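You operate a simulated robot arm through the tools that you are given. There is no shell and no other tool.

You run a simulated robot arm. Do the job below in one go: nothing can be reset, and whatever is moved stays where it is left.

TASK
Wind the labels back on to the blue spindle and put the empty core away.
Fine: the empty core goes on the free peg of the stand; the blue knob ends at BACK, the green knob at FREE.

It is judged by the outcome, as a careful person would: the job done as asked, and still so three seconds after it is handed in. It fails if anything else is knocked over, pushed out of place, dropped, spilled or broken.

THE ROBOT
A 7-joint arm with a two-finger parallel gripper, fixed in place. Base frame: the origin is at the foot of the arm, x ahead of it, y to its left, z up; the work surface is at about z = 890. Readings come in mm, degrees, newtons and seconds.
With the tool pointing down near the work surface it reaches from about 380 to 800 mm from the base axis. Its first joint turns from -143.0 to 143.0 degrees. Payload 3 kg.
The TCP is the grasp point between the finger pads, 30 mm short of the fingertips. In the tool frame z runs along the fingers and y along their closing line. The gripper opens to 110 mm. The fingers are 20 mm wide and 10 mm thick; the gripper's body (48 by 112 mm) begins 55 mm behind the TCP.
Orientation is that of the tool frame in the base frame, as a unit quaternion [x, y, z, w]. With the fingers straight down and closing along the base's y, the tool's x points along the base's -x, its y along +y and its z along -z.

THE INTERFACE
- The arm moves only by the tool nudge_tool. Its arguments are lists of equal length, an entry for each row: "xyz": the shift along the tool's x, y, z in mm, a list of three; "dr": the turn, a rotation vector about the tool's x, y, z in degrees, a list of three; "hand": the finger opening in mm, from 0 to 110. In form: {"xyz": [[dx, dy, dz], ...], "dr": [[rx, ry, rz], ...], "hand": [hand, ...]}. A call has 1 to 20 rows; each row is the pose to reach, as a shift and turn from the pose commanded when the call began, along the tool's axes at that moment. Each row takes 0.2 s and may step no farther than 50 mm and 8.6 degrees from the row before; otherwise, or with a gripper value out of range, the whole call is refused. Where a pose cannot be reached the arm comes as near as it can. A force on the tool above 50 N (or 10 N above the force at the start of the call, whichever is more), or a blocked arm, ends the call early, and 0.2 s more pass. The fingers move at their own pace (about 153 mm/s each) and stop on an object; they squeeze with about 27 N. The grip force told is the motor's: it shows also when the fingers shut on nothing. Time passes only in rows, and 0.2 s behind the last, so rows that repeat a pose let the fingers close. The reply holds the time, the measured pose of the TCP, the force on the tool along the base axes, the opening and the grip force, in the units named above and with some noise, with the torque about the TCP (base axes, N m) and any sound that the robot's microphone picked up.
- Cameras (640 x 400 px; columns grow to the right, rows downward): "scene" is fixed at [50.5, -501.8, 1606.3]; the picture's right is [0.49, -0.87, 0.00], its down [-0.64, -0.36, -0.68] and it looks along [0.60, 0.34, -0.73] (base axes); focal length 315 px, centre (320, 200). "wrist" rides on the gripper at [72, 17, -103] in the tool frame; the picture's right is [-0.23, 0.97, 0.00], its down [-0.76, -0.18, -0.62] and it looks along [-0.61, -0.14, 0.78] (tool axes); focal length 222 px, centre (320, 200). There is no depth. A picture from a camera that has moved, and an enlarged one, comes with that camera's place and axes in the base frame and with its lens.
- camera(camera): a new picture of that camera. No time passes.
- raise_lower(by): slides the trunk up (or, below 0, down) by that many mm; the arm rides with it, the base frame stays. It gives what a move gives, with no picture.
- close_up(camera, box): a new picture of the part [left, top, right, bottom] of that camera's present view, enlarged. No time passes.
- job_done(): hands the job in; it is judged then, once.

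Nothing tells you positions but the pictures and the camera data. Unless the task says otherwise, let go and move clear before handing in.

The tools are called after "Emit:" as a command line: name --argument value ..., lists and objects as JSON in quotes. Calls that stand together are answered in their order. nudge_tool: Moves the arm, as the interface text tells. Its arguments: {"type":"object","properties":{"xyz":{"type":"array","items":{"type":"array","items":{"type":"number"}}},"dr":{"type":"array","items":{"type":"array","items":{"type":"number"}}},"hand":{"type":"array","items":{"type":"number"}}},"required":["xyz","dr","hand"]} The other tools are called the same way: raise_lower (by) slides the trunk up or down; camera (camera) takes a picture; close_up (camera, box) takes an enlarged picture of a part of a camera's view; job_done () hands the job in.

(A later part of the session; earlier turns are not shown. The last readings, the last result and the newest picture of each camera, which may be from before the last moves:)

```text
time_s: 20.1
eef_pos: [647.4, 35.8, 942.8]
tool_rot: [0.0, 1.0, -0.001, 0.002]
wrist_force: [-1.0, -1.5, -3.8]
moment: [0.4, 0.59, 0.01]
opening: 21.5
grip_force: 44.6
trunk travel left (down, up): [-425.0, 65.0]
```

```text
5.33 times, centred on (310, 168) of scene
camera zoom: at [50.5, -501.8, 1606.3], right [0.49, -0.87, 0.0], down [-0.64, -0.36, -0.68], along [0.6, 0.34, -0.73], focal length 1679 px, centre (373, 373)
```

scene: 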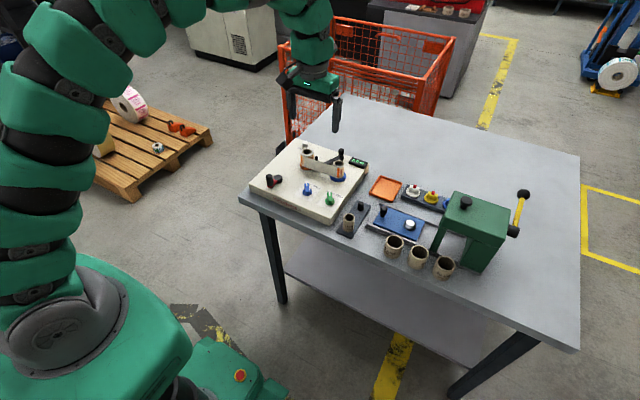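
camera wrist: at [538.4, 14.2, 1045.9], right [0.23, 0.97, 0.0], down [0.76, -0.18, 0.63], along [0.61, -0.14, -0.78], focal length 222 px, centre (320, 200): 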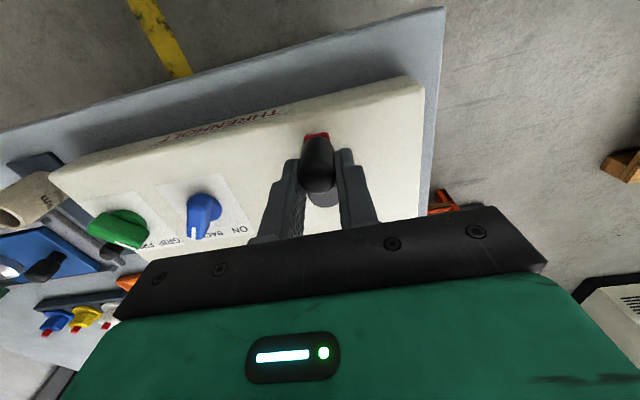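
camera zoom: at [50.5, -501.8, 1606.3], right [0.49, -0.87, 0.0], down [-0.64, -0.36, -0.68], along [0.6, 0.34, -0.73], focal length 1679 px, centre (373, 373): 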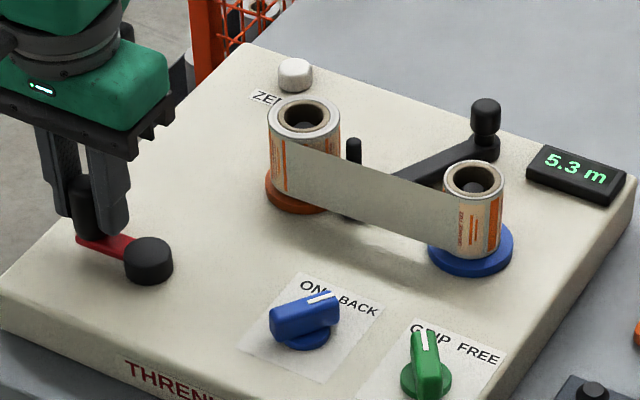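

The force is near zero and the circle fits, with the display at 5.3 m. I'll make one full clockwise revolution.

Emit:
nudge_tool --xyz '[[-11.7, -1.9, 0], [-22.3, -7.3, 0], [-30.7, -15.7, 0], [-36.1, -26.3, 0], [-38, -38, 0], [-36.1, -49.7, 0], [-30.7, -60.3, 0], [-22.3, -68.7, 0], [-11.7, -74.1, 0], [0, -76, 0], [11.7, -74.1, 0], [22.3, -68.7, 0], [30.7, -60.3, 0], [36.1, -49.7, 0], [38, -38, 0], [36.1, -26.3, 0], [30.7, -15.7, 0], [22.3, -7.3, 0], [11.7, -1.9, 0], [0, 0, 0]]' --dr '[[0, 0, 0], [0, 0, 0], [0, 0, 0], [0, 0, 0], [0, 0, 0], [0, 0, 0], [0, 0, 0], [0, 0, 0], [0, 0, 0], [0, 0, 0], [0, 0, 0], [0, 0, 0], [0, 0, 0], [0, 0, 0], [0, 0, 0], [0, 0, 0], [0, 0, 0], [0, 0, 0], [0, 0, 0], [0, 0, 0]]' --hand '[15, 15, 15, 15, 15, 15, 15, 15, 15, 15, 15, 15, 15, 15, 15, 15, 15, 15, 15, 15]'

Emit:
close_up --camera "scene" --box '[250, 130, 370, 205]'

```text
time_s: 24.3
eef_pos: [647.1, 35.7, 942.5]
tool_rot: [-0.001, 1.0, -0.002, 0.003]
wrist_force: [-0.2, -3.4, -9.8]
moment: [0.22, 0.45, 0.04]
opening: 21.3
grip_force: 45.6
trunk travel left (down, up): [-425.0, 65.0]
```

```text
5.33 times, centred on (310, 168) of scene
camera zoom: at [50.5, -501.8, 1606.3], right [0.49, -0.87, 0.0], down [-0.64, -0.36, -0.68], along [0.6, 0.34, -0.73], focal length 1679 px, centre (373, 373)
```

zoom: 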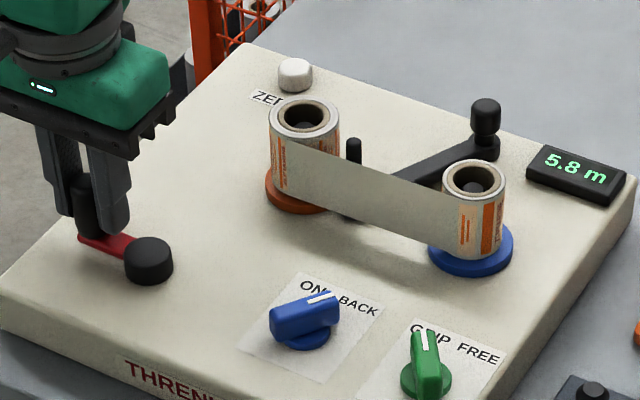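

One revolution winds about 0.5 m and the display reads 5.8 m. The orange roll is shrinking slightly, so I'll continue turn by turn.

Emit:
nudge_tool --xyz '[[-11.7, -1.9, 0], [-22.3, -7.3, 0], [-30.7, -15.7, 0], [-36.1, -26.3, 0], [-38, -38, 0], [-36.1, -49.7, 0], [-30.7, -60.3, 0], [-22.3, -68.7, 0], [-11.7, -74.1, 0], [0, -76, 0], [11.7, -74.1, 0], [22.3, -68.7, 0], [30.7, -60.3, 0], [36.1, -49.7, 0], [38, -38, 0], [36.1, -26.3, 0], [30.7, -15.7, 0], [22.3, -7.3, 0], [11.7, -1.9, 0], [0, 0, 0]]' --dr '[[0, 0, 0], [0, 0, 0], [0, 0, 0], [0, 0, 0], [0, 0, 0], [0, 0, 0], [0, 0, 0], [0, 0, 0], [0, 0, 0], [0, 0, 0], [0, 0, 0], [0, 0, 0], [0, 0, 0], [0, 0, 0], [0, 0, 0], [0, 0, 0], [0, 0, 0], [0, 0, 0], [0, 0, 0], [0, 0, 0]]' --hand '[15, 15, 15, 15, 15, 15, 15, 15, 15, 15, 15, 15, 15, 15, 15, 15, 15, 15, 15, 15]'

Emit:
close_up --camera "scene" --box '[290, 140, 370, 190]'

```text
time_s: 26.6
eef_pos: [642.0, -44.9, 943.3]
tool_rot: [0.001, 1.0, -0.001, 0.0]
wrist_force: [-1.2, -15.9, -3.7]
moment: [0.4, 0.65, 0.02]
opening: 21.7
grip_force: 45.0
trunk travel left (down, up): [-425.0, 65.0]
stopped in row 11: the force on the tool passed its limit at 50 N (the readings are from after the stop); the commanded pose is now the measured one
```

```text
8.00 times, centred on (330, 165) of scene
camera zoom: at [50.5, -501.8, 1606.3], right [0.49, -0.87, 0.0], down [-0.64, -0.36, -0.68], along [0.6, 0.34, -0.73], focal length 2519 px, centre (240, 480)
```

zoom: 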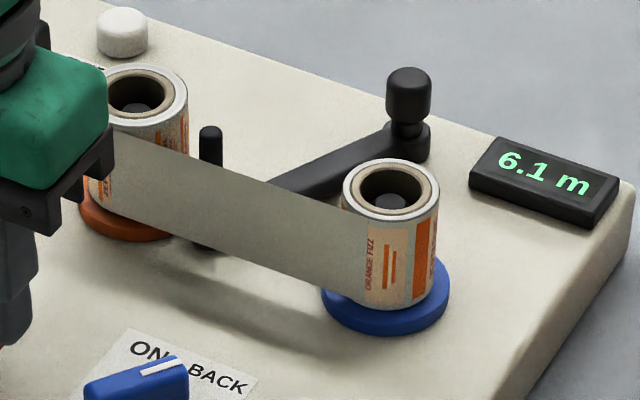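

Emit:
close_up --camera "wrist" --box '[240, 90, 440, 240]'

```text
2.67 times, centred on (340, 165) of wrist
camera zoom: at [570.0, -28.2, 1046.1], right [0.23, 0.97, 0.0], down [0.76, -0.18, 0.62], along [0.61, -0.15, -0.78], focal length 592 px, centre (267, 293)
```

zoom: 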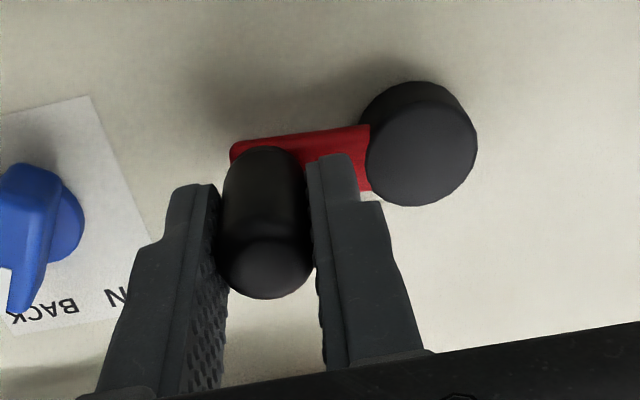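

The stop was again a small radius mismatch; the refit gives centre (646,-6) and R≈39.6. The display is at 6.1 m. I'll continue with the refined circle and check the force halfway round.

Emit:
nudge_tool --xyz '[[9.3, 1.8, 0], [20.3, 7.5, 0], [29.1, 16.2, 0], [34.7, 27.3, 0], [36.6, 39.5, 0], [36.6, 39.5, 0]]' --dr '[[0, 0, 0], [0, 0, 0], [0, 0, 0], [0, 0, 0], [0, 0, 0], [0, 0, 0]]' --hand '[15, 15, 15, 15, 15, 15]'

Emit:
nudge_tool --xyz '[[-1.9, 12.2, 0], [-7.5, 23.3, 0], [-16.3, 32, 0], [-27.3, 37.7, 0], [-39.6, 39.6, 0], [-39.6, 39.6, 0]]' --dr '[[0, 0, 0], [0, 0, 0], [0, 0, 0], [0, 0, 0], [0, 0, 0], [0, 0, 0]]' --hand '[15, 15, 15, 15, 15, 15]'

Emit:
nudge_tool --xyz '[[-12.2, -1.9, 0], [-23.3, -7.5, 0], [-32, -16.3, 0], [-37.7, -27.3, 0], [-39.6, -39.6, 0], [-39.6, -39.6, 0]]' --dr '[[0, 0, 0], [0, 0, 0], [0, 0, 0], [0, 0, 0], [0, 0, 0], [0, 0, 0]]' --hand '[15, 15, 15, 15, 15, 15]'

Emit:
close_up --camera "scene" --box '[250, 130, 370, 205]'

Emit:
close_up --camera "wrist" --box '[240, 90, 440, 240]'

```text
time_s: 27.9
eef_pos: [605.8, -1.4, 943.9]
tool_rot: [0.0, 1.0, -0.001, 0.001]
wrist_force: [-11.0, 1.3, -27.7]
moment: [0.64, -0.29, 0.02]
opening: 21.5
grip_force: 45.1
trunk travel left (down, up): [-425.0, 65.0]
```

```text
time_s: 29.4
eef_pos: [646.0, 35.7, 944.1]
tool_rot: [0.001, 1.0, -0.003, 0.001]
wrist_force: [0.6, -22.5, 5.8]
moment: [-0.03, 0.42, 0.06]
opening: 21.1
grip_force: 45.1
trunk travel left (down, up): [-425.0, 65.0]
```

```text
time_s: 30.8
eef_pos: [686.0, -4.1, 943.4]
tool_rot: [0.0, 1.0, -0.002, 0.002]
wrist_force: [11.1, 0.2, 12.5]
moment: [0.64, 0.12, 0.03]
opening: 21.3
grip_force: 45.2
trunk travel left (down, up): [-425.0, 65.0]
```

```text
5.33 times, centred on (310, 168) of scene
camera zoom: at [50.5, -501.8, 1606.3], right [0.49, -0.87, 0.0], down [-0.64, -0.36, -0.68], along [0.6, 0.34, -0.73], focal length 1679 px, centre (373, 373)
```

zoom: 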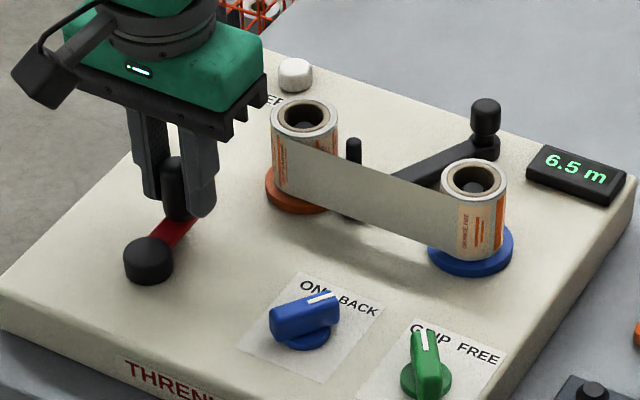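

```text
2.67 times, centred on (340, 165) of wrist
camera zoom: at [613.2, 13.0, 1046.2], right [0.23, 0.97, 0.0], down [0.76, -0.18, 0.63], along [0.61, -0.15, -0.78], focal length 592 px, centre (267, 293)
```

zoom: 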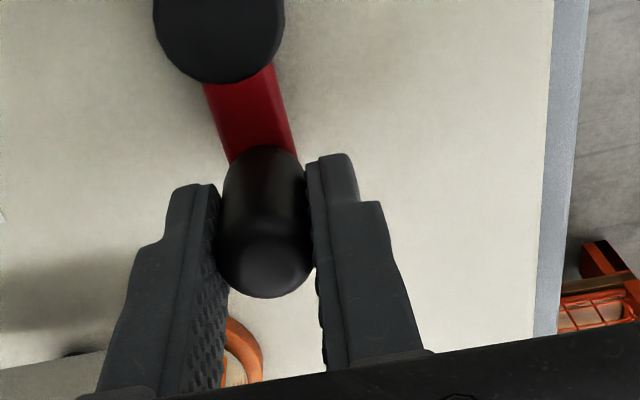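

Forces now stay under 25 N, and they suggest R=40 with the centre 1.6 mm further in -y. The display reads 6.5 m; next comes another full revolution.

Emit:
nudge_tool --xyz '[[1.6, -14, 0], [7.2, -25.1, 0], [16.1, -34, 0], [27.2, -39.6, 0], [39.6, -41.6, 0], [52, -39.6, 0], [63.1, -34, 0], [72, -25.1, 0], [77.6, -14, 0], [79.6, -1.6, 0], [77.6, 10.8, 0], [72, 21.9, 0], [63.1, 30.8, 0], [52, 36.4, 0], [39.6, 38.4, 0], [27.2, 36.4, 0], [16.1, 30.8, 0], [7.2, 21.9, 0], [1.6, 10.8, 0], [-0.4, -1.6, 0]]' --dr '[[0, 0, 0], [0, 0, 0], [0, 0, 0], [0, 0, 0], [0, 0, 0], [0, 0, 0], [0, 0, 0], [0, 0, 0], [0, 0, 0], [0, 0, 0], [0, 0, 0], [0, 0, 0], [0, 0, 0], [0, 0, 0], [0, 0, 0], [0, 0, 0], [0, 0, 0], [0, 0, 0], [0, 0, 0], [0, 0, 0]]' --hand '[15, 15, 15, 15, 15, 15, 15, 15, 15, 15, 15, 15, 15, 15, 15, 15, 15, 15, 15, 15]'

Emit:
close_up --camera "scene" --box '[250, 130, 370, 205]'

Emit:
close_up --camera "scene" --box '[290, 140, 370, 190]'

```text
time_s: 35.0
eef_pos: [685.8, -3.8, 942.6]
tool_rot: [0.0, 1.0, -0.002, 0.0]
wrist_force: [2.6, 0.1, -15.4]
moment: [0.84, -0.72, 0.0]
opening: 21.4
grip_force: 44.8
trunk travel left (down, up): [-425.0, 65.0]
```

```text
5.33 times, centred on (310, 168) of scene
camera zoom: at [50.5, -501.8, 1606.3], right [0.49, -0.87, 0.0], down [-0.64, -0.36, -0.68], along [0.6, 0.34, -0.73], focal length 1679 px, centre (373, 373)
```

zoom: 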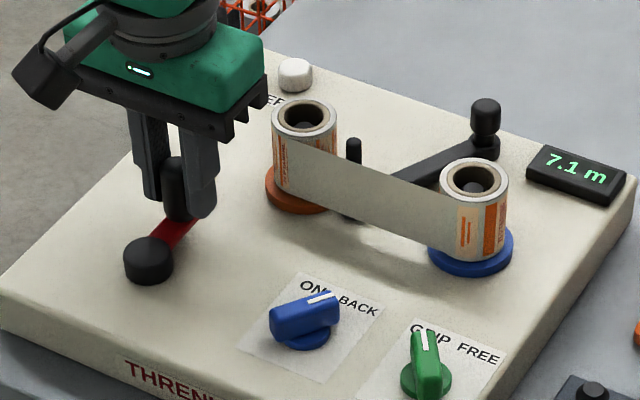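

```text
8.00 times, centred on (330, 165) of scene
camera zoom: at [50.5, -501.8, 1606.3], right [0.49, -0.87, 0.0], down [-0.64, -0.36, -0.68], along [0.6, 0.34, -0.73], focal length 2519 px, centre (240, 480)
```

zoom: 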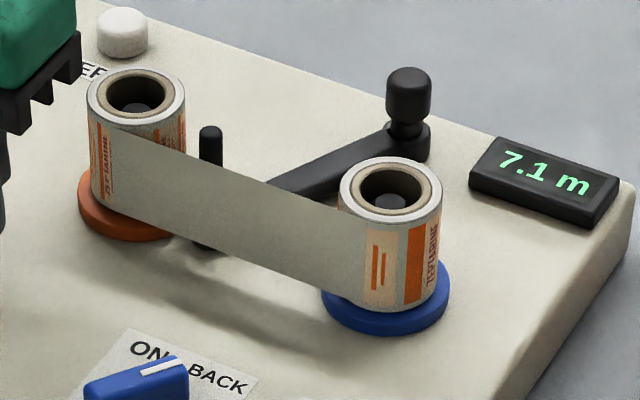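

That revolution ran cleanly and the display reads 7.1 m. The orange roll still carries several layers, so I'll continue.

Emit:
nudge_tool --xyz '[[2, -12.4, 0], [7.6, -23.5, 0], [16.5, -32.4, 0], [27.6, -38, 0], [40, -40, 0], [52.4, -38, 0], [63.5, -32.4, 0], [72.4, -23.5, 0], [78, -12.4, 0], [80, 0, 0], [78, 12.4, 0], [72.4, 23.5, 0], [63.5, 32.4, 0], [52.4, 38, 0], [40, 40, 0], [27.6, 38, 0], [16.5, 32.4, 0], [7.6, 23.5, 0], [2, 12.4, 0], [0, 0, 0]]' --dr '[[0, 0, 0], [0, 0, 0], [0, 0, 0], [0, 0, 0], [0, 0, 0], [0, 0, 0], [0, 0, 0], [0, 0, 0], [0, 0, 0], [0, 0, 0], [0, 0, 0], [0, 0, 0], [0, 0, 0], [0, 0, 0], [0, 0, 0], [0, 0, 0], [0, 0, 0], [0, 0, 0], [0, 0, 0], [0, 0, 0]]' --hand '[15, 15, 15, 15, 15, 15, 15, 15, 15, 15, 15, 15, 15, 15, 15, 15, 15, 15, 15, 15]'

Emit:
close_up --camera "scene" --box '[290, 140, 370, 190]'

```text
time_s: 39.1
eef_pos: [685.2, -4.9, 942.1]
tool_rot: [0.0, 1.0, -0.002, 0.002]
wrist_force: [2.9, 0.4, 0.5]
moment: [0.93, 0.04, -0.02]
opening: 21.5
grip_force: 45.1
trunk travel left (down, up): [-425.0, 65.0]
```

```text
8.00 times, centred on (330, 165) of scene
camera zoom: at [50.5, -501.8, 1606.3], right [0.49, -0.87, 0.0], down [-0.64, -0.36, -0.68], along [0.6, 0.34, -0.73], focal length 2519 px, centre (240, 480)
```

zoom: 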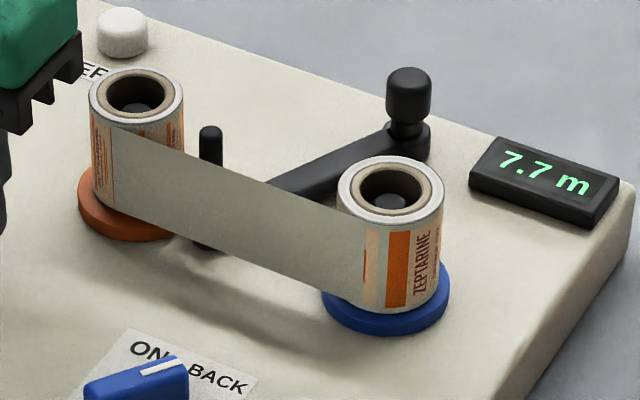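

Emit:
nudge_tool --xyz '[[2, -12.4, 0], [7.6, -23.5, 0], [16.5, -32.4, 0], [27.6, -38, 0], [40, -40, 0], [52.4, -38, 0], [63.5, -32.4, 0], [72.4, -23.5, 0], [78, -12.4, 0], [80, 0, 0], [78, 12.4, 0], [72.4, 23.5, 0], [63.5, 32.4, 0], [52.4, 38, 0], [40, 40, 0], [27.6, 38, 0], [16.5, 32.4, 0], [7.6, 23.5, 0], [2, 12.4, 0], [0, 0, 0]]' --dr '[[0, 0, 0], [0, 0, 0], [0, 0, 0], [0, 0, 0], [0, 0, 0], [0, 0, 0], [0, 0, 0], [0, 0, 0], [0, 0, 0], [0, 0, 0], [0, 0, 0], [0, 0, 0], [0, 0, 0], [0, 0, 0], [0, 0, 0], [0, 0, 0], [0, 0, 0], [0, 0, 0], [0, 0, 0], [0, 0, 0]]' --hand '[15, 15, 15, 15, 15, 15, 15, 15, 15, 15, 15, 15, 15, 15, 15, 15, 15, 15, 15, 15]'

Emit:
close_up --camera "scene" --box '[290, 140, 370, 190]'

```text
time_s: 43.4
eef_pos: [685.3, -4.4, 943.3]
tool_rot: [0.0, 1.0, -0.003, 0.001]
wrist_force: [5.5, 0.2, -1.7]
moment: [0.75, -1.44, -0.02]
opening: 21.2
grip_force: 45.5
trunk travel left (down, up): [-425.0, 65.0]
```

```text
8.00 times, centred on (330, 165) of scene
camera zoom: at [50.5, -501.8, 1606.3], right [0.49, -0.87, 0.0], down [-0.64, -0.36, -0.68], along [0.6, 0.34, -0.73], focal length 2519 px, centre (240, 480)
```

zoom: 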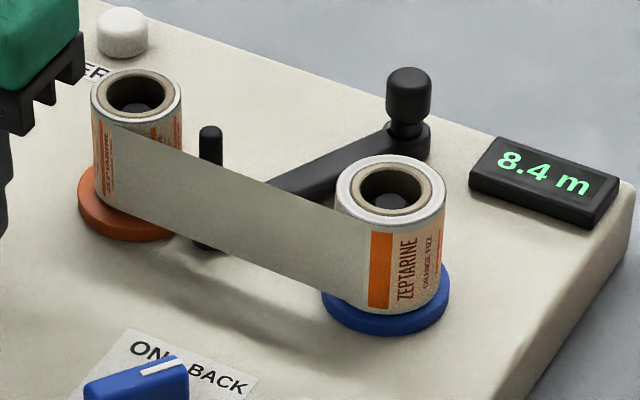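

Display 8.4 m and the orange roll is getting thinner. Continuing the same clockwise revolution.

Emit:
nudge_tool --xyz '[[2, -12.4, 0], [7.6, -23.5, 0], [16.5, -32.4, 0], [27.6, -38, 0], [40, -40, 0], [52.4, -38, 0], [63.5, -32.4, 0], [72.4, -23.5, 0], [78, -12.4, 0], [80, 0, 0], [78, 12.4, 0], [72.4, 23.5, 0], [63.5, 32.4, 0], [52.4, 38, 0], [40, 40, 0], [27.6, 38, 0], [16.5, 32.4, 0], [7.6, 23.5, 0], [2, 12.4, 0], [0, 0, 0]]' --dr '[[0, 0, 0], [0, 0, 0], [0, 0, 0], [0, 0, 0], [0, 0, 0], [0, 0, 0], [0, 0, 0], [0, 0, 0], [0, 0, 0], [0, 0, 0], [0, 0, 0], [0, 0, 0], [0, 0, 0], [0, 0, 0], [0, 0, 0], [0, 0, 0], [0, 0, 0], [0, 0, 0], [0, 0, 0], [0, 0, 0]]' --hand '[15, 15, 15, 15, 15, 15, 15, 15, 15, 15, 15, 15, 15, 15, 15, 15, 15, 15, 15, 15]'

Emit:
close_up --camera "scene" --box '[290, 140, 370, 190]'

```text
time_s: 47.5
eef_pos: [685.0, -4.6, 942.8]
tool_rot: [-0.001, 1.0, -0.002, 0.0]
wrist_force: [-0.8, 0.1, -3.3]
moment: [0.84, 1.07, 0.0]
opening: 21.4
grip_force: 45.3
trunk travel left (down, up): [-425.0, 65.0]
```

```text
8.00 times, centred on (330, 165) of scene
camera zoom: at [50.5, -501.8, 1606.3], right [0.49, -0.87, 0.0], down [-0.64, -0.36, -0.68], along [0.6, 0.34, -0.73], focal length 2519 px, centre (240, 480)
```

zoom: 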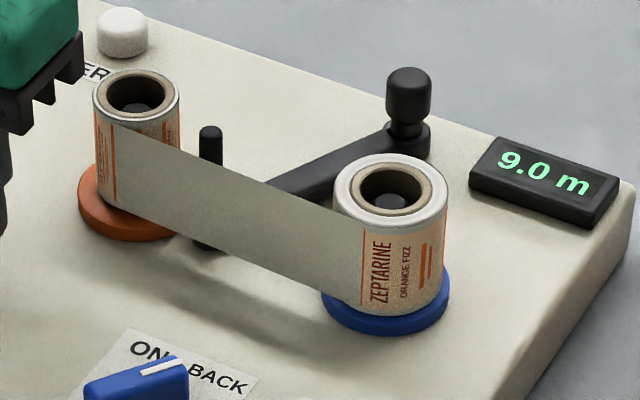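

Emit:
nudge_tool --xyz '[[2, -12.4, 0], [7.6, -23.5, 0], [16.5, -32.4, 0], [27.6, -38, 0], [40, -40, 0], [52.4, -38, 0], [63.5, -32.4, 0], [72.4, -23.5, 0], [78, -12.4, 0], [80, 0, 0], [78, 12.4, 0], [72.4, 23.5, 0], [63.5, 32.4, 0], [52.4, 38, 0], [40, 40, 0], [27.6, 38, 0], [16.5, 32.4, 0], [7.6, 23.5, 0], [2, 12.4, 0], [0, 0, 0]]' --dr '[[0, 0, 0], [0, 0, 0], [0, 0, 0], [0, 0, 0], [0, 0, 0], [0, 0, 0], [0, 0, 0], [0, 0, 0], [0, 0, 0], [0, 0, 0], [0, 0, 0], [0, 0, 0], [0, 0, 0], [0, 0, 0], [0, 0, 0], [0, 0, 0], [0, 0, 0], [0, 0, 0], [0, 0, 0], [0, 0, 0]]' --hand '[15, 15, 15, 15, 15, 15, 15, 15, 15, 15, 15, 15, 15, 15, 15, 15, 15, 15, 15, 15]'

Emit:
close_up --camera "scene" --box '[290, 140, 370, 190]'

```text
time_s: 51.8
eef_pos: [685.7, -4.5, 942.7]
tool_rot: [0.0, 1.0, -0.001, 0.001]
wrist_force: [-0.9, -0.1, 1.1]
moment: [0.85, 0.79, 0.01]
opening: 21.4
grip_force: 44.9
trunk travel left (down, up): [-425.0, 65.0]
```

```text
8.00 times, centred on (330, 165) of scene
camera zoom: at [50.5, -501.8, 1606.3], right [0.49, -0.87, 0.0], down [-0.64, -0.36, -0.68], along [0.6, 0.34, -0.73], focal length 2519 px, centre (240, 480)
```

zoom: 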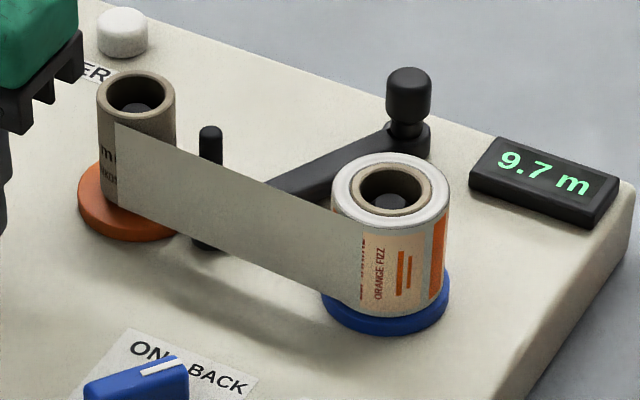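

The orange core is nearly bare at 9.7 m, with the tail still spanning. I'll go on in quarter turns.

Emit:
nudge_tool --xyz '[[2, -12.4, 0], [7.6, -23.5, 0], [16.5, -32.4, 0], [27.6, -38, 0], [40, -40, 0]]' --dr '[[0, 0, 0], [0, 0, 0], [0, 0, 0], [0, 0, 0], [0, 0, 0]]' --hand '[15, 15, 15, 15, 15]'

Emit:
close_up --camera "scene" --box '[290, 140, 370, 190]'

```text
time_s: 53.0
eef_pos: [647.4, -44.4, 943.7]
tool_rot: [-0.001, 1.0, -0.002, 0.001]
wrist_force: [-0.4, -8.2, -4.3]
moment: [0.43, 0.61, -0.01]
opening: 21.3
grip_force: 45.0
trunk travel left (down, up): [-425.0, 65.0]
```

```text
8.00 times, centred on (330, 165) of scene
camera zoom: at [50.5, -501.8, 1606.3], right [0.49, -0.87, 0.0], down [-0.64, -0.36, -0.68], along [0.6, 0.34, -0.73], focal length 2519 px, centre (240, 480)
```

zoom: 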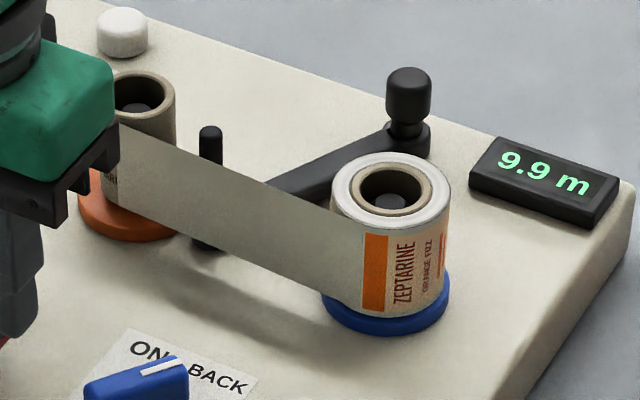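

Emit:
nudge_tool --xyz '[[12.4, 2, 0], [23.5, 7.6, 0], [32.4, 16.5, 0], [38, 27.6, 0], [40, 40, 0]]' --dr '[[0, 0, 0], [0, 0, 0], [0, 0, 0], [0, 0, 0], [0, 0, 0]]' --hand '[15, 15, 15, 15, 15]'

Emit:
close_up --camera "scene" --box '[290, 140, 370, 190]'

```text
time_s: 54.1
eef_pos: [605.2, -3.7, 943.2]
tool_rot: [0.0, 1.0, -0.002, 0.001]
wrist_force: [-9.3, 1.2, 4.6]
moment: [0.52, 1.48, 0.01]
opening: 21.5
grip_force: 44.8
trunk travel left (down, up): [-425.0, 65.0]
```

```text
8.00 times, centred on (330, 165) of scene
camera zoom: at [50.5, -501.8, 1606.3], right [0.49, -0.87, 0.0], down [-0.64, -0.36, -0.68], along [0.6, 0.34, -0.73], focal length 2519 px, centre (240, 480)
```

zoom: 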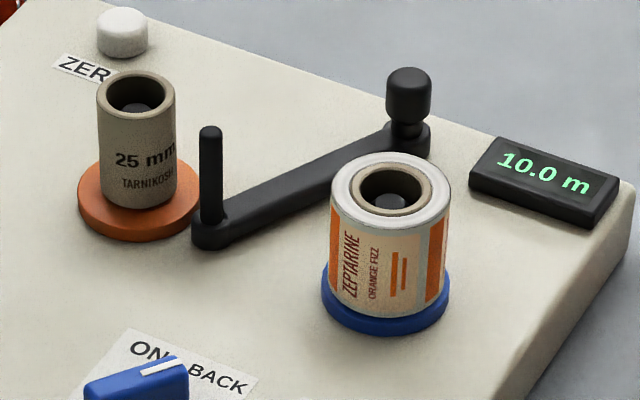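

The tail has come off the orange core and the display reads 10.0 m, so all the labels are on blue. I'll let go of the crank and move over to the green knob.

Emit:
nudge_tool --xyz '[[0, 0, 0], [0, 0, 0], [0, 0, -35], [0, 0, -70], [0, 0, -100]]' --dr '[[0, 0, 0], [0, 0, 0], [0, 0, 0], [0, 0, 0], [0, 0, 0]]' --hand '[50, 50, 50, 50, 50]'

Emit:
nudge_tool --xyz '[[-8, -38, 0], [-16, -76, 0], [-24, -114, 0], [-32, -152, 0], [-40, -190, 0], [-40, -190, 0]]' --dr '[[0, 0, -6], [0, 0, -12], [0, 0, -18], [0, 0, -24], [0, 0, -31], [0, 0, -31]]' --hand '[50, 50, 50, 50, 50, 50]'

Emit:
camera --camera "wrist"

Emit:
close_up --camera "wrist" --box '[260, 60, 380, 150]'

Emit:
camera --camera "scene"

```text
time_s: 55.4
eef_pos: [606.5, -3.1, 1042.9]
tool_rot: [0.0, 1.0, -0.002, 0.0]
wrist_force: [-0.3, 0.5, 0.2]
moment: [0.02, 0.01, 0.02]
opening: 50.0
grip_force: 0.0
trunk travel left (down, up): [-425.0, 65.0]
```

```text
time_s: 56.8
eef_pos: [646.3, -191.7, 1047.1]
tool_rot: [-0.267, 0.964, -0.001, -0.001]
wrist_force: [-0.1, -0.6, -0.7]
moment: [-0.01, 0.02, 0.02]
opening: 50.4
grip_force: 0.0
trunk travel left (down, up): [-425.0, 65.0]
```

```text
taken
camera wrist: at [576.1, -215.8, 1149.9], right [-0.31, 0.95, 0.0], down [0.74, 0.24, 0.62], along [0.59, 0.19, -0.78], focal length 222 px, centre (320, 200)
```

wrist: 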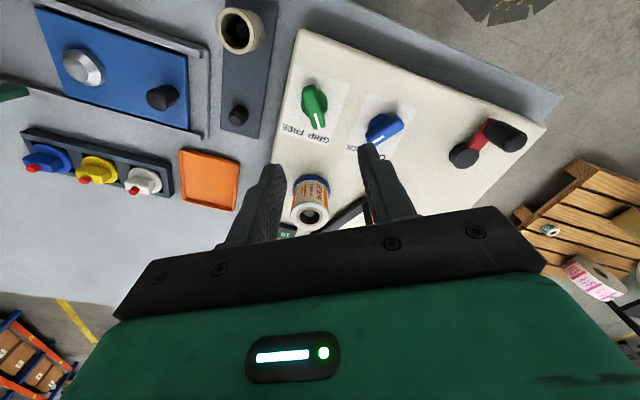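

```text
4.44 times, centred on (320, 105) of wrist
camera zoom: at [576.1, -215.8, 1149.9], right [-0.31, 0.95, 0.0], down [0.74, 0.24, 0.62], along [0.59, 0.19, -0.78], focal length 987 px, centre (320, 622)
```

zoom: 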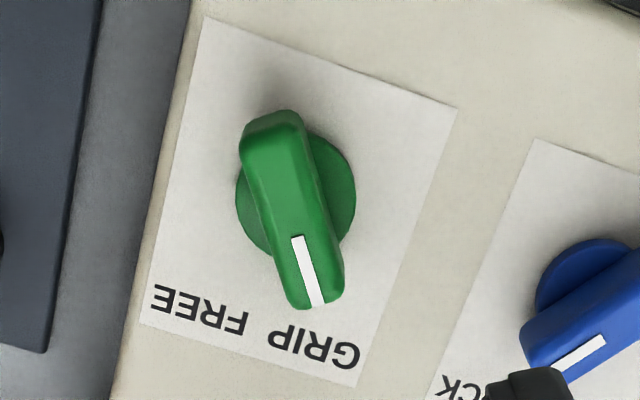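

```text
taken
```

scene: 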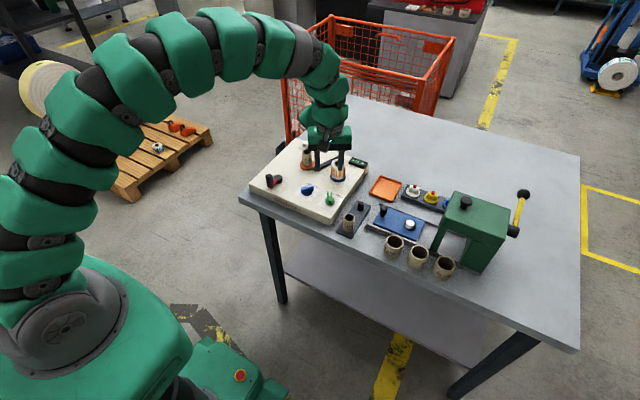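

The green knob axis is at about (643.7,-200.5) with its bar at ~33°. I'll centre over it and lower.

Emit:
nudge_tool --xyz '[[6.2, -4.7, 30], [6.2, -4.7, 65], [6.2, -4.7, 95], [6.2, -4.7, 118], [6.2, -4.7, 118]]' --dr '[[0, 0, -2], [0, 0, -2], [0, 0, -2], [0, 0, -2], [0, 0, -2]]' --hand '[40, 40, 40, 40, 40]'

Emit:
close_up --camera "wrist" --box '[240, 110, 400, 230]'

```text
time_s: 58.0
eef_pos: [642.5, -201.9, 927.1]
tool_rot: [-0.284, 0.959, -0.002, 0.001]
wrist_force: [0.8, -0.3, -0.1]
moment: [0.05, 0.02, 0.0]
opening: 39.8
grip_force: 0.1
trunk travel left (down, up): [-425.0, 65.0]
```

```text
3.33 times, centred on (320, 170) of wrist
camera zoom: at [573.3, -228.1, 1029.6], right [-0.34, 0.94, 0.0], down [0.73, 0.27, 0.62], along [0.59, 0.21, -0.78], focal length 740 px, centre (320, 300)
```

zoom: 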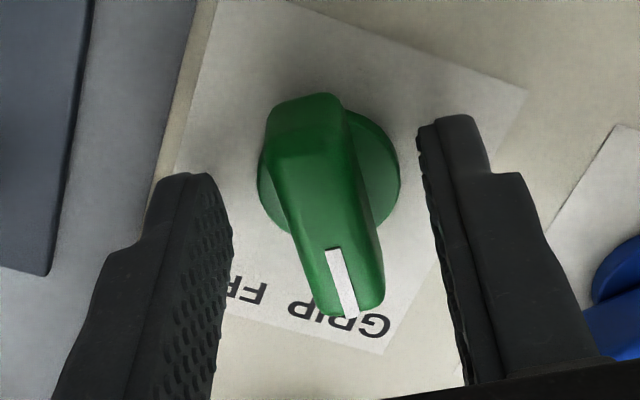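

Emit:
nudge_tool --xyz '[[-2, 1.8, 0], [-2, 1.8, 0], [-2, 1.8, 0], [-2, 1.8, 0]]' --dr '[[0, 0, 0], [0, 0, 0], [0, 0, 0], [0, 0, 0]]' --hand '[40, 20, 5, 5]'

Emit:
nudge_tool --xyz '[[0, 0, 0], [0, 0, 0], [0, 0, 0], [0, 0, 0], [0, 0, 0], [0, 0, 0], [0, 0, 0], [0, 0, 0], [0, 0, 0], [0, 0, 0]]' --dr '[[0, 0, 7], [0, 0, 14], [0, 0, 21], [0, 0, 28], [0, 0, 35], [0, 0, 42], [0, 0, 49], [0, 0, 56], [0, 0, 63], [0, 0, 66]]' --hand '[5, 5, 5, 5, 5, 5, 5, 5, 5, 5]'

Emit:
close_up --camera "scene" --box '[260, 140, 380, 220]'

```text
time_s: 59.0
eef_pos: [643.7, -200.5, 926.2]
tool_rot: [-0.284, 0.959, -0.002, 0.001]
wrist_force: [2.5, -6.8, 2.5]
moment: [0.26, 0.14, 0.02]
opening: 14.7
grip_force: 45.0
trunk travel left (down, up): [-425.0, 65.0]
```

```text
time_s: 61.1
eef_pos: [643.2, -198.4, 926.6]
tool_rot: [0.285, 0.958, -0.001, 0.002]
wrist_force: [8.3, -9.0, 15.0]
moment: [0.06, -0.09, 0.03]
opening: 15.0
grip_force: 44.8
trunk travel left (down, up): [-425.0, 65.0]
```

```text
5.00 times, centred on (320, 180) of scene
camera zoom: at [50.5, -501.8, 1606.3], right [0.49, -0.87, 0.0], down [-0.64, -0.36, -0.68], along [0.6, 0.34, -0.73], focal length 1574 px, centre (320, 300)
```

zoom: 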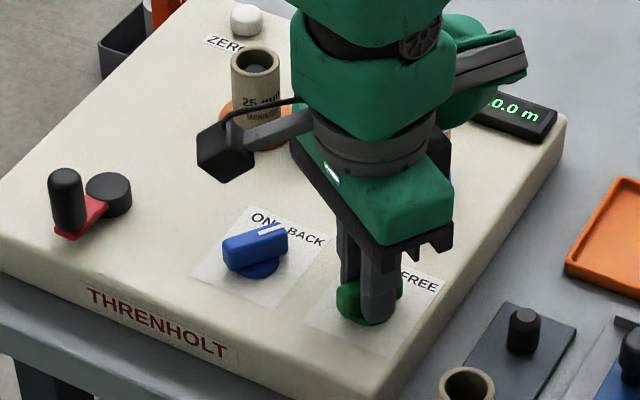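

Emit:
nudge_tool --xyz '[[0, 0, 0], [0, 0, 0], [0, 0, -35], [0, 0, -70], [0, 0, -100]]' --dr '[[0, 0, 0], [0, 0, 0], [0, 0, 0], [0, 0, 0], [0, 0, 0]]' --hand '[40, 40, 40, 40, 40]'

Emit:
close_up --camera "scene" --box '[260, 140, 380, 220]'

Emit:
camera --camera "wrist"

```text
time_s: 62.4
eef_pos: [644.5, -198.5, 1024.7]
tool_rot: [0.284, 0.959, -0.002, 0.002]
wrist_force: [-0.3, -0.5, -1.1]
moment: [0.01, -0.02, 0.02]
opening: 39.7
grip_force: 0.1
trunk travel left (down, up): [-425.0, 65.0]
```

```text
5.00 times, centred on (320, 180) of scene
camera zoom: at [50.5, -501.8, 1606.3], right [0.49, -0.87, 0.0], down [-0.64, -0.36, -0.68], along [0.6, 0.34, -0.73], focal length 1574 px, centre (320, 300)
```

zoom: 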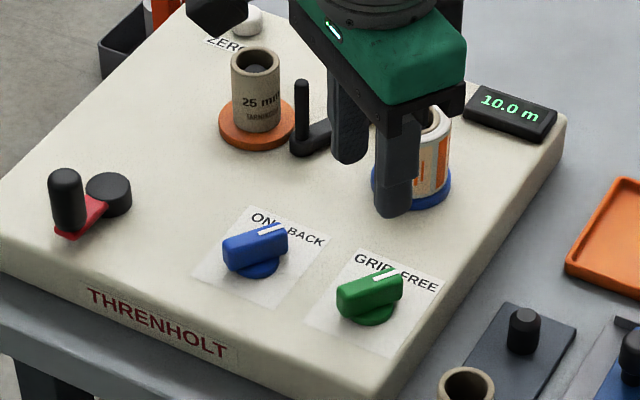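

```text
taken
camera wrist: at [592.3, -145.7, 1128.0], right [0.72, 0.69, 0.0], down [0.54, -0.56, 0.63], along [0.43, -0.45, -0.78], focal length 222 px, centre (320, 200)
```

wrist: 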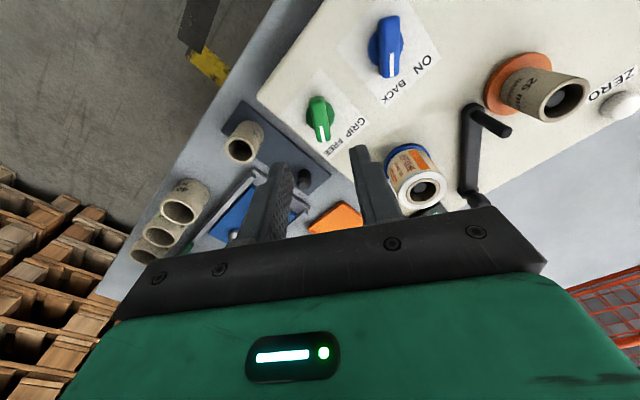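

Both knobs are set: blue at BACK, green at FREE. The bare core sits on the orange spindle near (754,-55), with the dancer post just to its -y side. I'll turn the fingers to close along x and hover above the core.

Emit:
nudge_tool --xyz '[[-2, 26, -20], [-4, 52, -40], [-6, 78, -45], [-8, 104, -45], [-10, 130, -45], [-11, 155, -45], [-12.5, 180, -45], [-12.5, 180, -45]]' --dr '[[0, 0, 8], [0, 0, 16], [0, 0, 24], [0, 0, 32], [0, 0, 40], [0, 0, 48], [0, 0, 56], [0, 0, 57]]' --hand '[60, 70, 70, 70, 70, 70, 70, 70]'

Emit:
camera --camera "wrist"

Emit:
close_up --camera "scene" --box '[250, 120, 390, 210]'

```text
time_s: 64.2
eef_pos: [753.1, -53.2, 1070.9]
tool_rot: [0.708, 0.706, 0.0, 0.002]
wrist_force: [0.1, -0.2, -0.2]
moment: [0.0, -0.01, 0.02]
opening: 70.1
grip_force: 0.0
trunk travel left (down, up): [-425.0, 65.0]
```

```text
taken
camera wrist: at [769.8, 18.2, 1173.5], right [0.97, -0.23, 0.0], down [-0.18, -0.76, 0.63], along [-0.14, -0.61, -0.78], focal length 222 px, centre (320, 200)
```

wrist: 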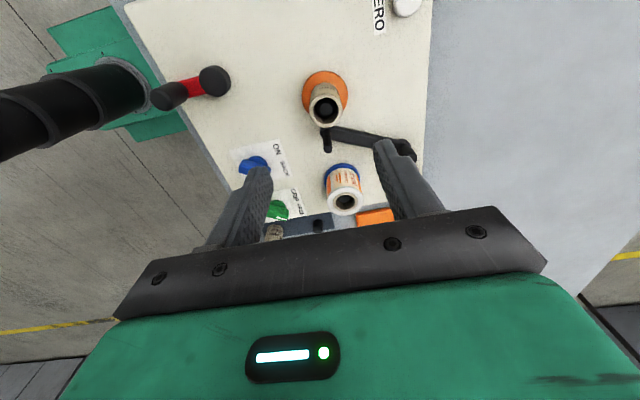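

```text
4.44 times, centred on (320, 165) of scene
camera zoom: at [50.5, -501.8, 1606.3], right [0.49, -0.87, 0.0], down [-0.64, -0.36, -0.68], along [0.6, 0.34, -0.73], focal length 1399 px, centre (320, 356)
```

zoom: 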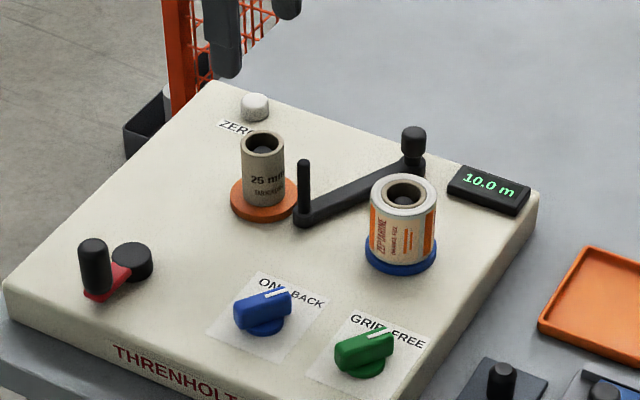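

Emit:
close_up --camera "wrist" --box '[270, 50, 390, 140]'

Emit:
close_up --camera "scene" --box '[290, 135, 360, 180]'

Emit:
close_up --camera "scene" --box '[330, 185, 410, 245]'

```text
4.44 times, centred on (330, 95) of wrist
camera zoom: at [769.8, 18.2, 1173.5], right [0.97, -0.23, 0.0], down [-0.18, -0.76, 0.63], along [-0.14, -0.61, -0.78], focal length 987 px, centre (276, 667)
```

zoom: 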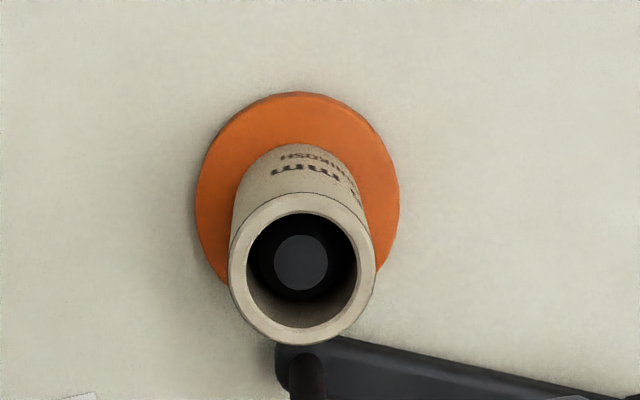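

```text
8.89 times, centred on (325, 158) of scene
camera zoom: at [50.5, -501.8, 1606.3], right [0.49, -0.87, 0.0], down [-0.64, -0.36, -0.68], along [0.6, 0.34, -0.73], focal length 2799 px, centre (276, 578)
```

zoom: 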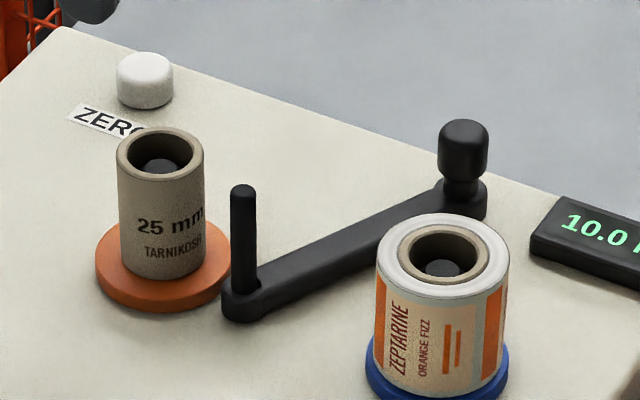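

```text
6.67 times, centred on (370, 215) of scene
camera zoom: at [50.5, -501.8, 1606.3], right [0.49, -0.87, 0.0], down [-0.64, -0.36, -0.68], along [0.6, 0.34, -0.73], focal length 2099 px, centre (-13, 100)
```

zoom: 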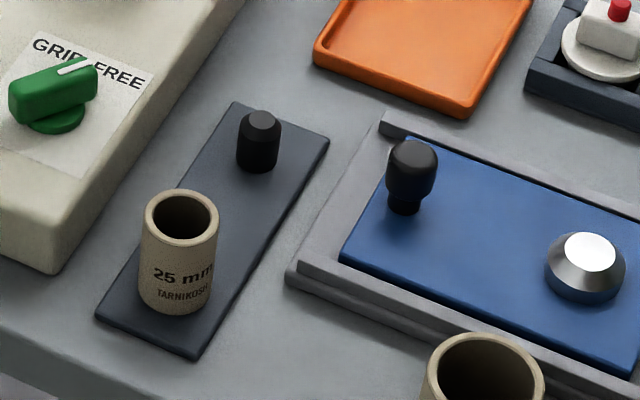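

Seen from above, the core top is nearer (760,-49) at z≈947. I'll shift and lower to just above it for a check.

Emit:
nudge_tool --xyz '[[6, 7, 30], [6, 7, 60], [6, 7, 82], [6, 7, 82]]' --dr '[[0, 0, 0], [0, 0, 0], [0, 0, 0], [0, 0, 0]]' --hand '[65, 65, 65, 65]'

Emit:
camera --camera "wrist"

Emit:
close_up --camera "wrist" --box '[240, 80, 400, 200]'

Emit:
close_up --camera "scene" --box '[280, 120, 380, 185]'

```text
time_s: 65.2
eef_pos: [757.8, -47.2, 987.0]
tool_rot: [0.707, 0.707, -0.001, 0.003]
wrist_force: [0.8, -0.1, 0.2]
moment: [0.01, -0.03, -0.02]
opening: 65.2
grip_force: 0.0
trunk travel left (down, up): [-425.0, 65.0]
```

```text
taken
camera wrist: at [775.0, 24.6, 1090.4], right [0.97, -0.23, 0.0], down [-0.18, -0.76, 0.63], along [-0.14, -0.61, -0.78], focal length 222 px, centre (320, 200)
```

wrist: 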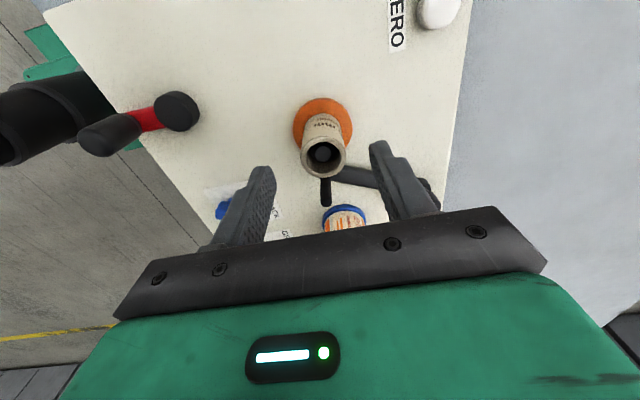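

```text
3.33 times, centred on (320, 140) of wrist
camera zoom: at [775.0, 24.6, 1090.4], right [0.97, -0.23, 0.0], down [-0.18, -0.76, 0.63], along [-0.14, -0.61, -0.78], focal length 740 px, centre (320, 400)
```

zoom: 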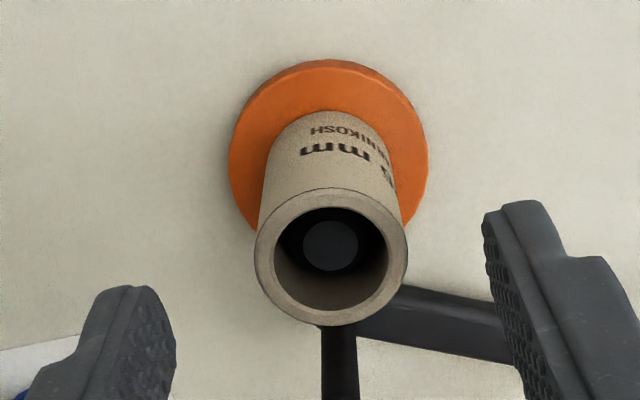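

```text
6.15 times, centred on (330, 152) of scene
camera zoom: at [50.5, -501.8, 1606.3], right [0.49, -0.87, 0.0], down [-0.64, -0.36, -0.68], along [0.6, 0.34, -0.73], focal length 1938 px, centre (258, 492)
```

zoom: 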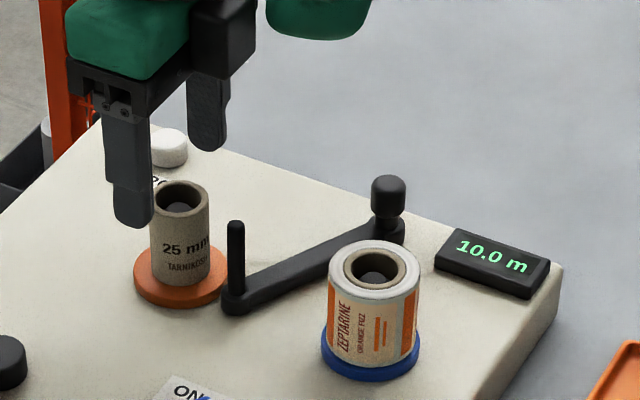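

Emit:
nudge_tool --xyz '[[-1.6, 2, 15], [-1.6, 2, 30], [-1.6, 2, 44], [-1.6, 2, 44]]' --dr '[[0, 0, 0], [0, 0, 0], [0, 0, 0], [0, 0, 0]]' --hand '[65, 65, 65, 65]'

Emit:
close_up --camera "wrist" --box '[220, 90, 420, 240]'

Emit:
close_up --camera "scene" --box '[280, 120, 380, 185]'

```text
time_s: 66.2
eef_pos: [760.6, -48.6, 943.9]
tool_rot: [0.707, 0.707, -0.001, 0.002]
wrist_force: [0.4, -0.1, 0.6]
moment: [-0.01, 0.02, -0.01]
opening: 64.8
grip_force: 0.1
trunk travel left (down, up): [-425.0, 65.0]
```

```text
2.67 times, centred on (320, 165) of wrist
camera zoom: at [777.4, 22.7, 1047.1], right [0.97, -0.23, 0.0], down [-0.18, -0.76, 0.63], along [-0.14, -0.61, -0.78], focal length 592 px, centre (320, 293)
```

zoom: 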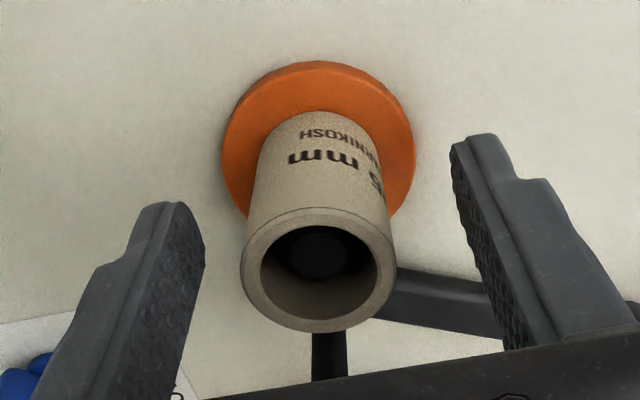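

```text
6.15 times, centred on (330, 152) of scene
camera zoom: at [50.5, -501.8, 1606.3], right [0.49, -0.87, 0.0], down [-0.64, -0.36, -0.68], along [0.6, 0.34, -0.73], focal length 1938 px, centre (258, 492)
```

zoom: 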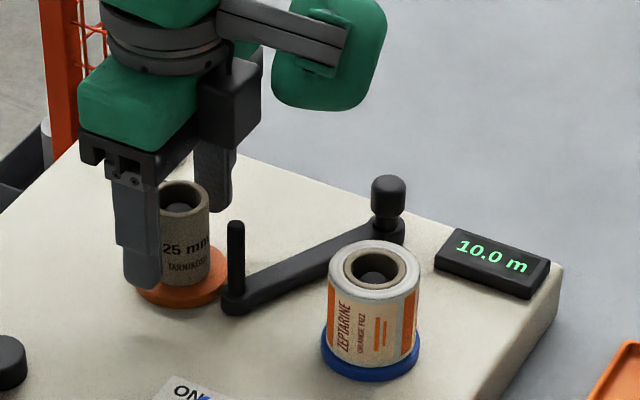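

Centred on the core. Closing and lifting gently.

Emit:
nudge_tool --xyz '[[0, 0, 0], [0, 0, 0], [0, 0, 0], [0, 0, 0]]' --dr '[[0, 0, 0], [0, 0, 0], [0, 0, 0], [0, 0, 0]]' --hand '[45, 25, 25, 25]'

Emit:
nudge_tool --xyz '[[0, 0, -8], [0, 0, -16], [0, 0, -16]]' --dr '[[0, 0, 0], [0, 0, 0], [0, 0, 0]]' --hand '[25, 25, 25]'

Emit:
close_up --camera "scene" --box '[280, 120, 380, 185]'

```text
time_s: 67.2
eef_pos: [760.9, -48.6, 943.8]
tool_rot: [0.707, 0.707, -0.001, 0.002]
wrist_force: [0.1, -0.1, 0.6]
moment: [0.01, -0.04, 0.02]
opening: 32.0
grip_force: 26.9
trunk travel left (down, up): [-425.0, 65.0]
```

```text
time_s: 68.0
eef_pos: [761.2, -48.7, 959.9]
tool_rot: [0.707, 0.707, -0.001, 0.003]
wrist_force: [0.0, -0.2, 0.1]
moment: [0.0, 0.04, 0.0]
opening: 32.2
grip_force: 27.3
trunk travel left (down, up): [-425.0, 65.0]
```

```text
6.15 times, centred on (330, 152) of scene
camera zoom: at [50.5, -501.8, 1606.3], right [0.49, -0.87, 0.0], down [-0.64, -0.36, -0.68], along [0.6, 0.34, -0.73], focal length 1938 px, centre (258, 492)
```

zoom: 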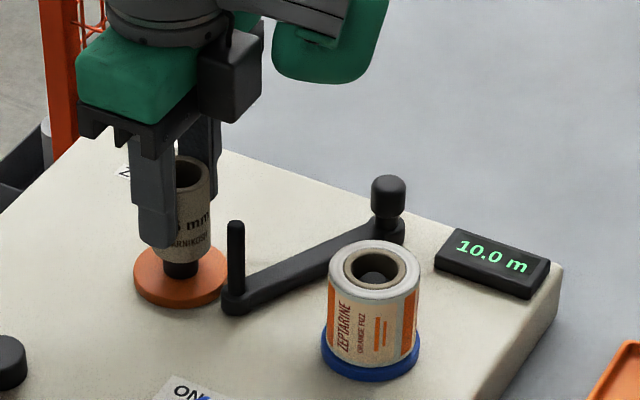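

The core came off the spindle freely. I'll lift it clear and carry it toward the stand, stopping past the peg so that the wrist camera can look at the free peg unobstructed.

Emit:
nudge_tool --xyz '[[0, 0, -35], [0, 0, -70], [0, 0, -100], [-40, -9, -100], [-80, -18, -100], [-120, -27, -100], [-160, -36, -100], [-200, -45, -100], [-240, -55, -100], [-280, -66, -100], [-292, -68, -100], [-292, -68, -100]]' --dr '[[0, 0, 0], [0, 0, 0], [0, 0, 0], [0, 0, 0], [0, 0, 0], [0, 0, 0], [0, 0, 0], [0, 0, 0], [0, 0, 0], [0, 0, 0], [0, 0, 0], [0, 0, 0]]' --hand '[25, 25, 25, 25, 25, 25, 25, 25, 25, 25, 25, 25]'

Emit:
camera --camera "wrist"

Emit:
camera --camera "scene"

```text
time_s: 70.5
eef_pos: [692.4, -340.5, 1062.5]
tool_rot: [0.707, 0.707, -0.001, 0.002]
wrist_force: [-0.7, 0.8, 0.4]
moment: [0.02, -0.01, 0.02]
opening: 32.0
grip_force: 26.5
trunk travel left (down, up): [-425.0, 65.0]
```

```text
taken
camera wrist: at [708.7, -270.1, 1165.8], right [0.97, -0.23, 0.0], down [-0.18, -0.76, 0.63], along [-0.14, -0.61, -0.78], focal length 222 px, centre (320, 200)
```

wrist: 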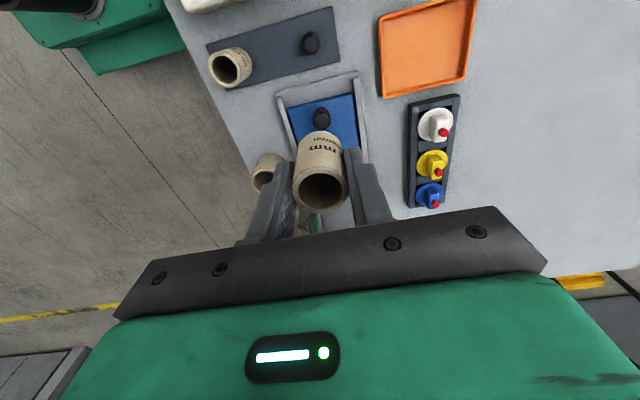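

```text
taken
```

scene: 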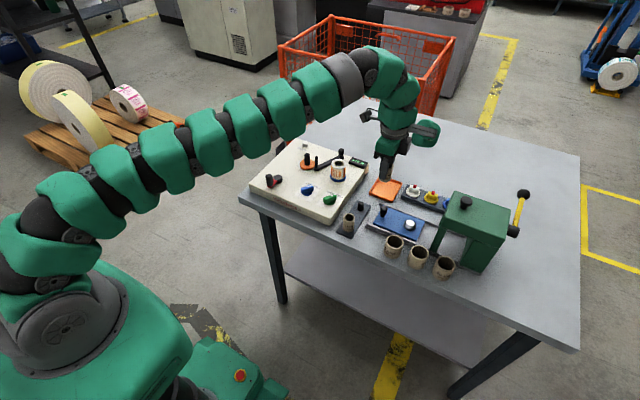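

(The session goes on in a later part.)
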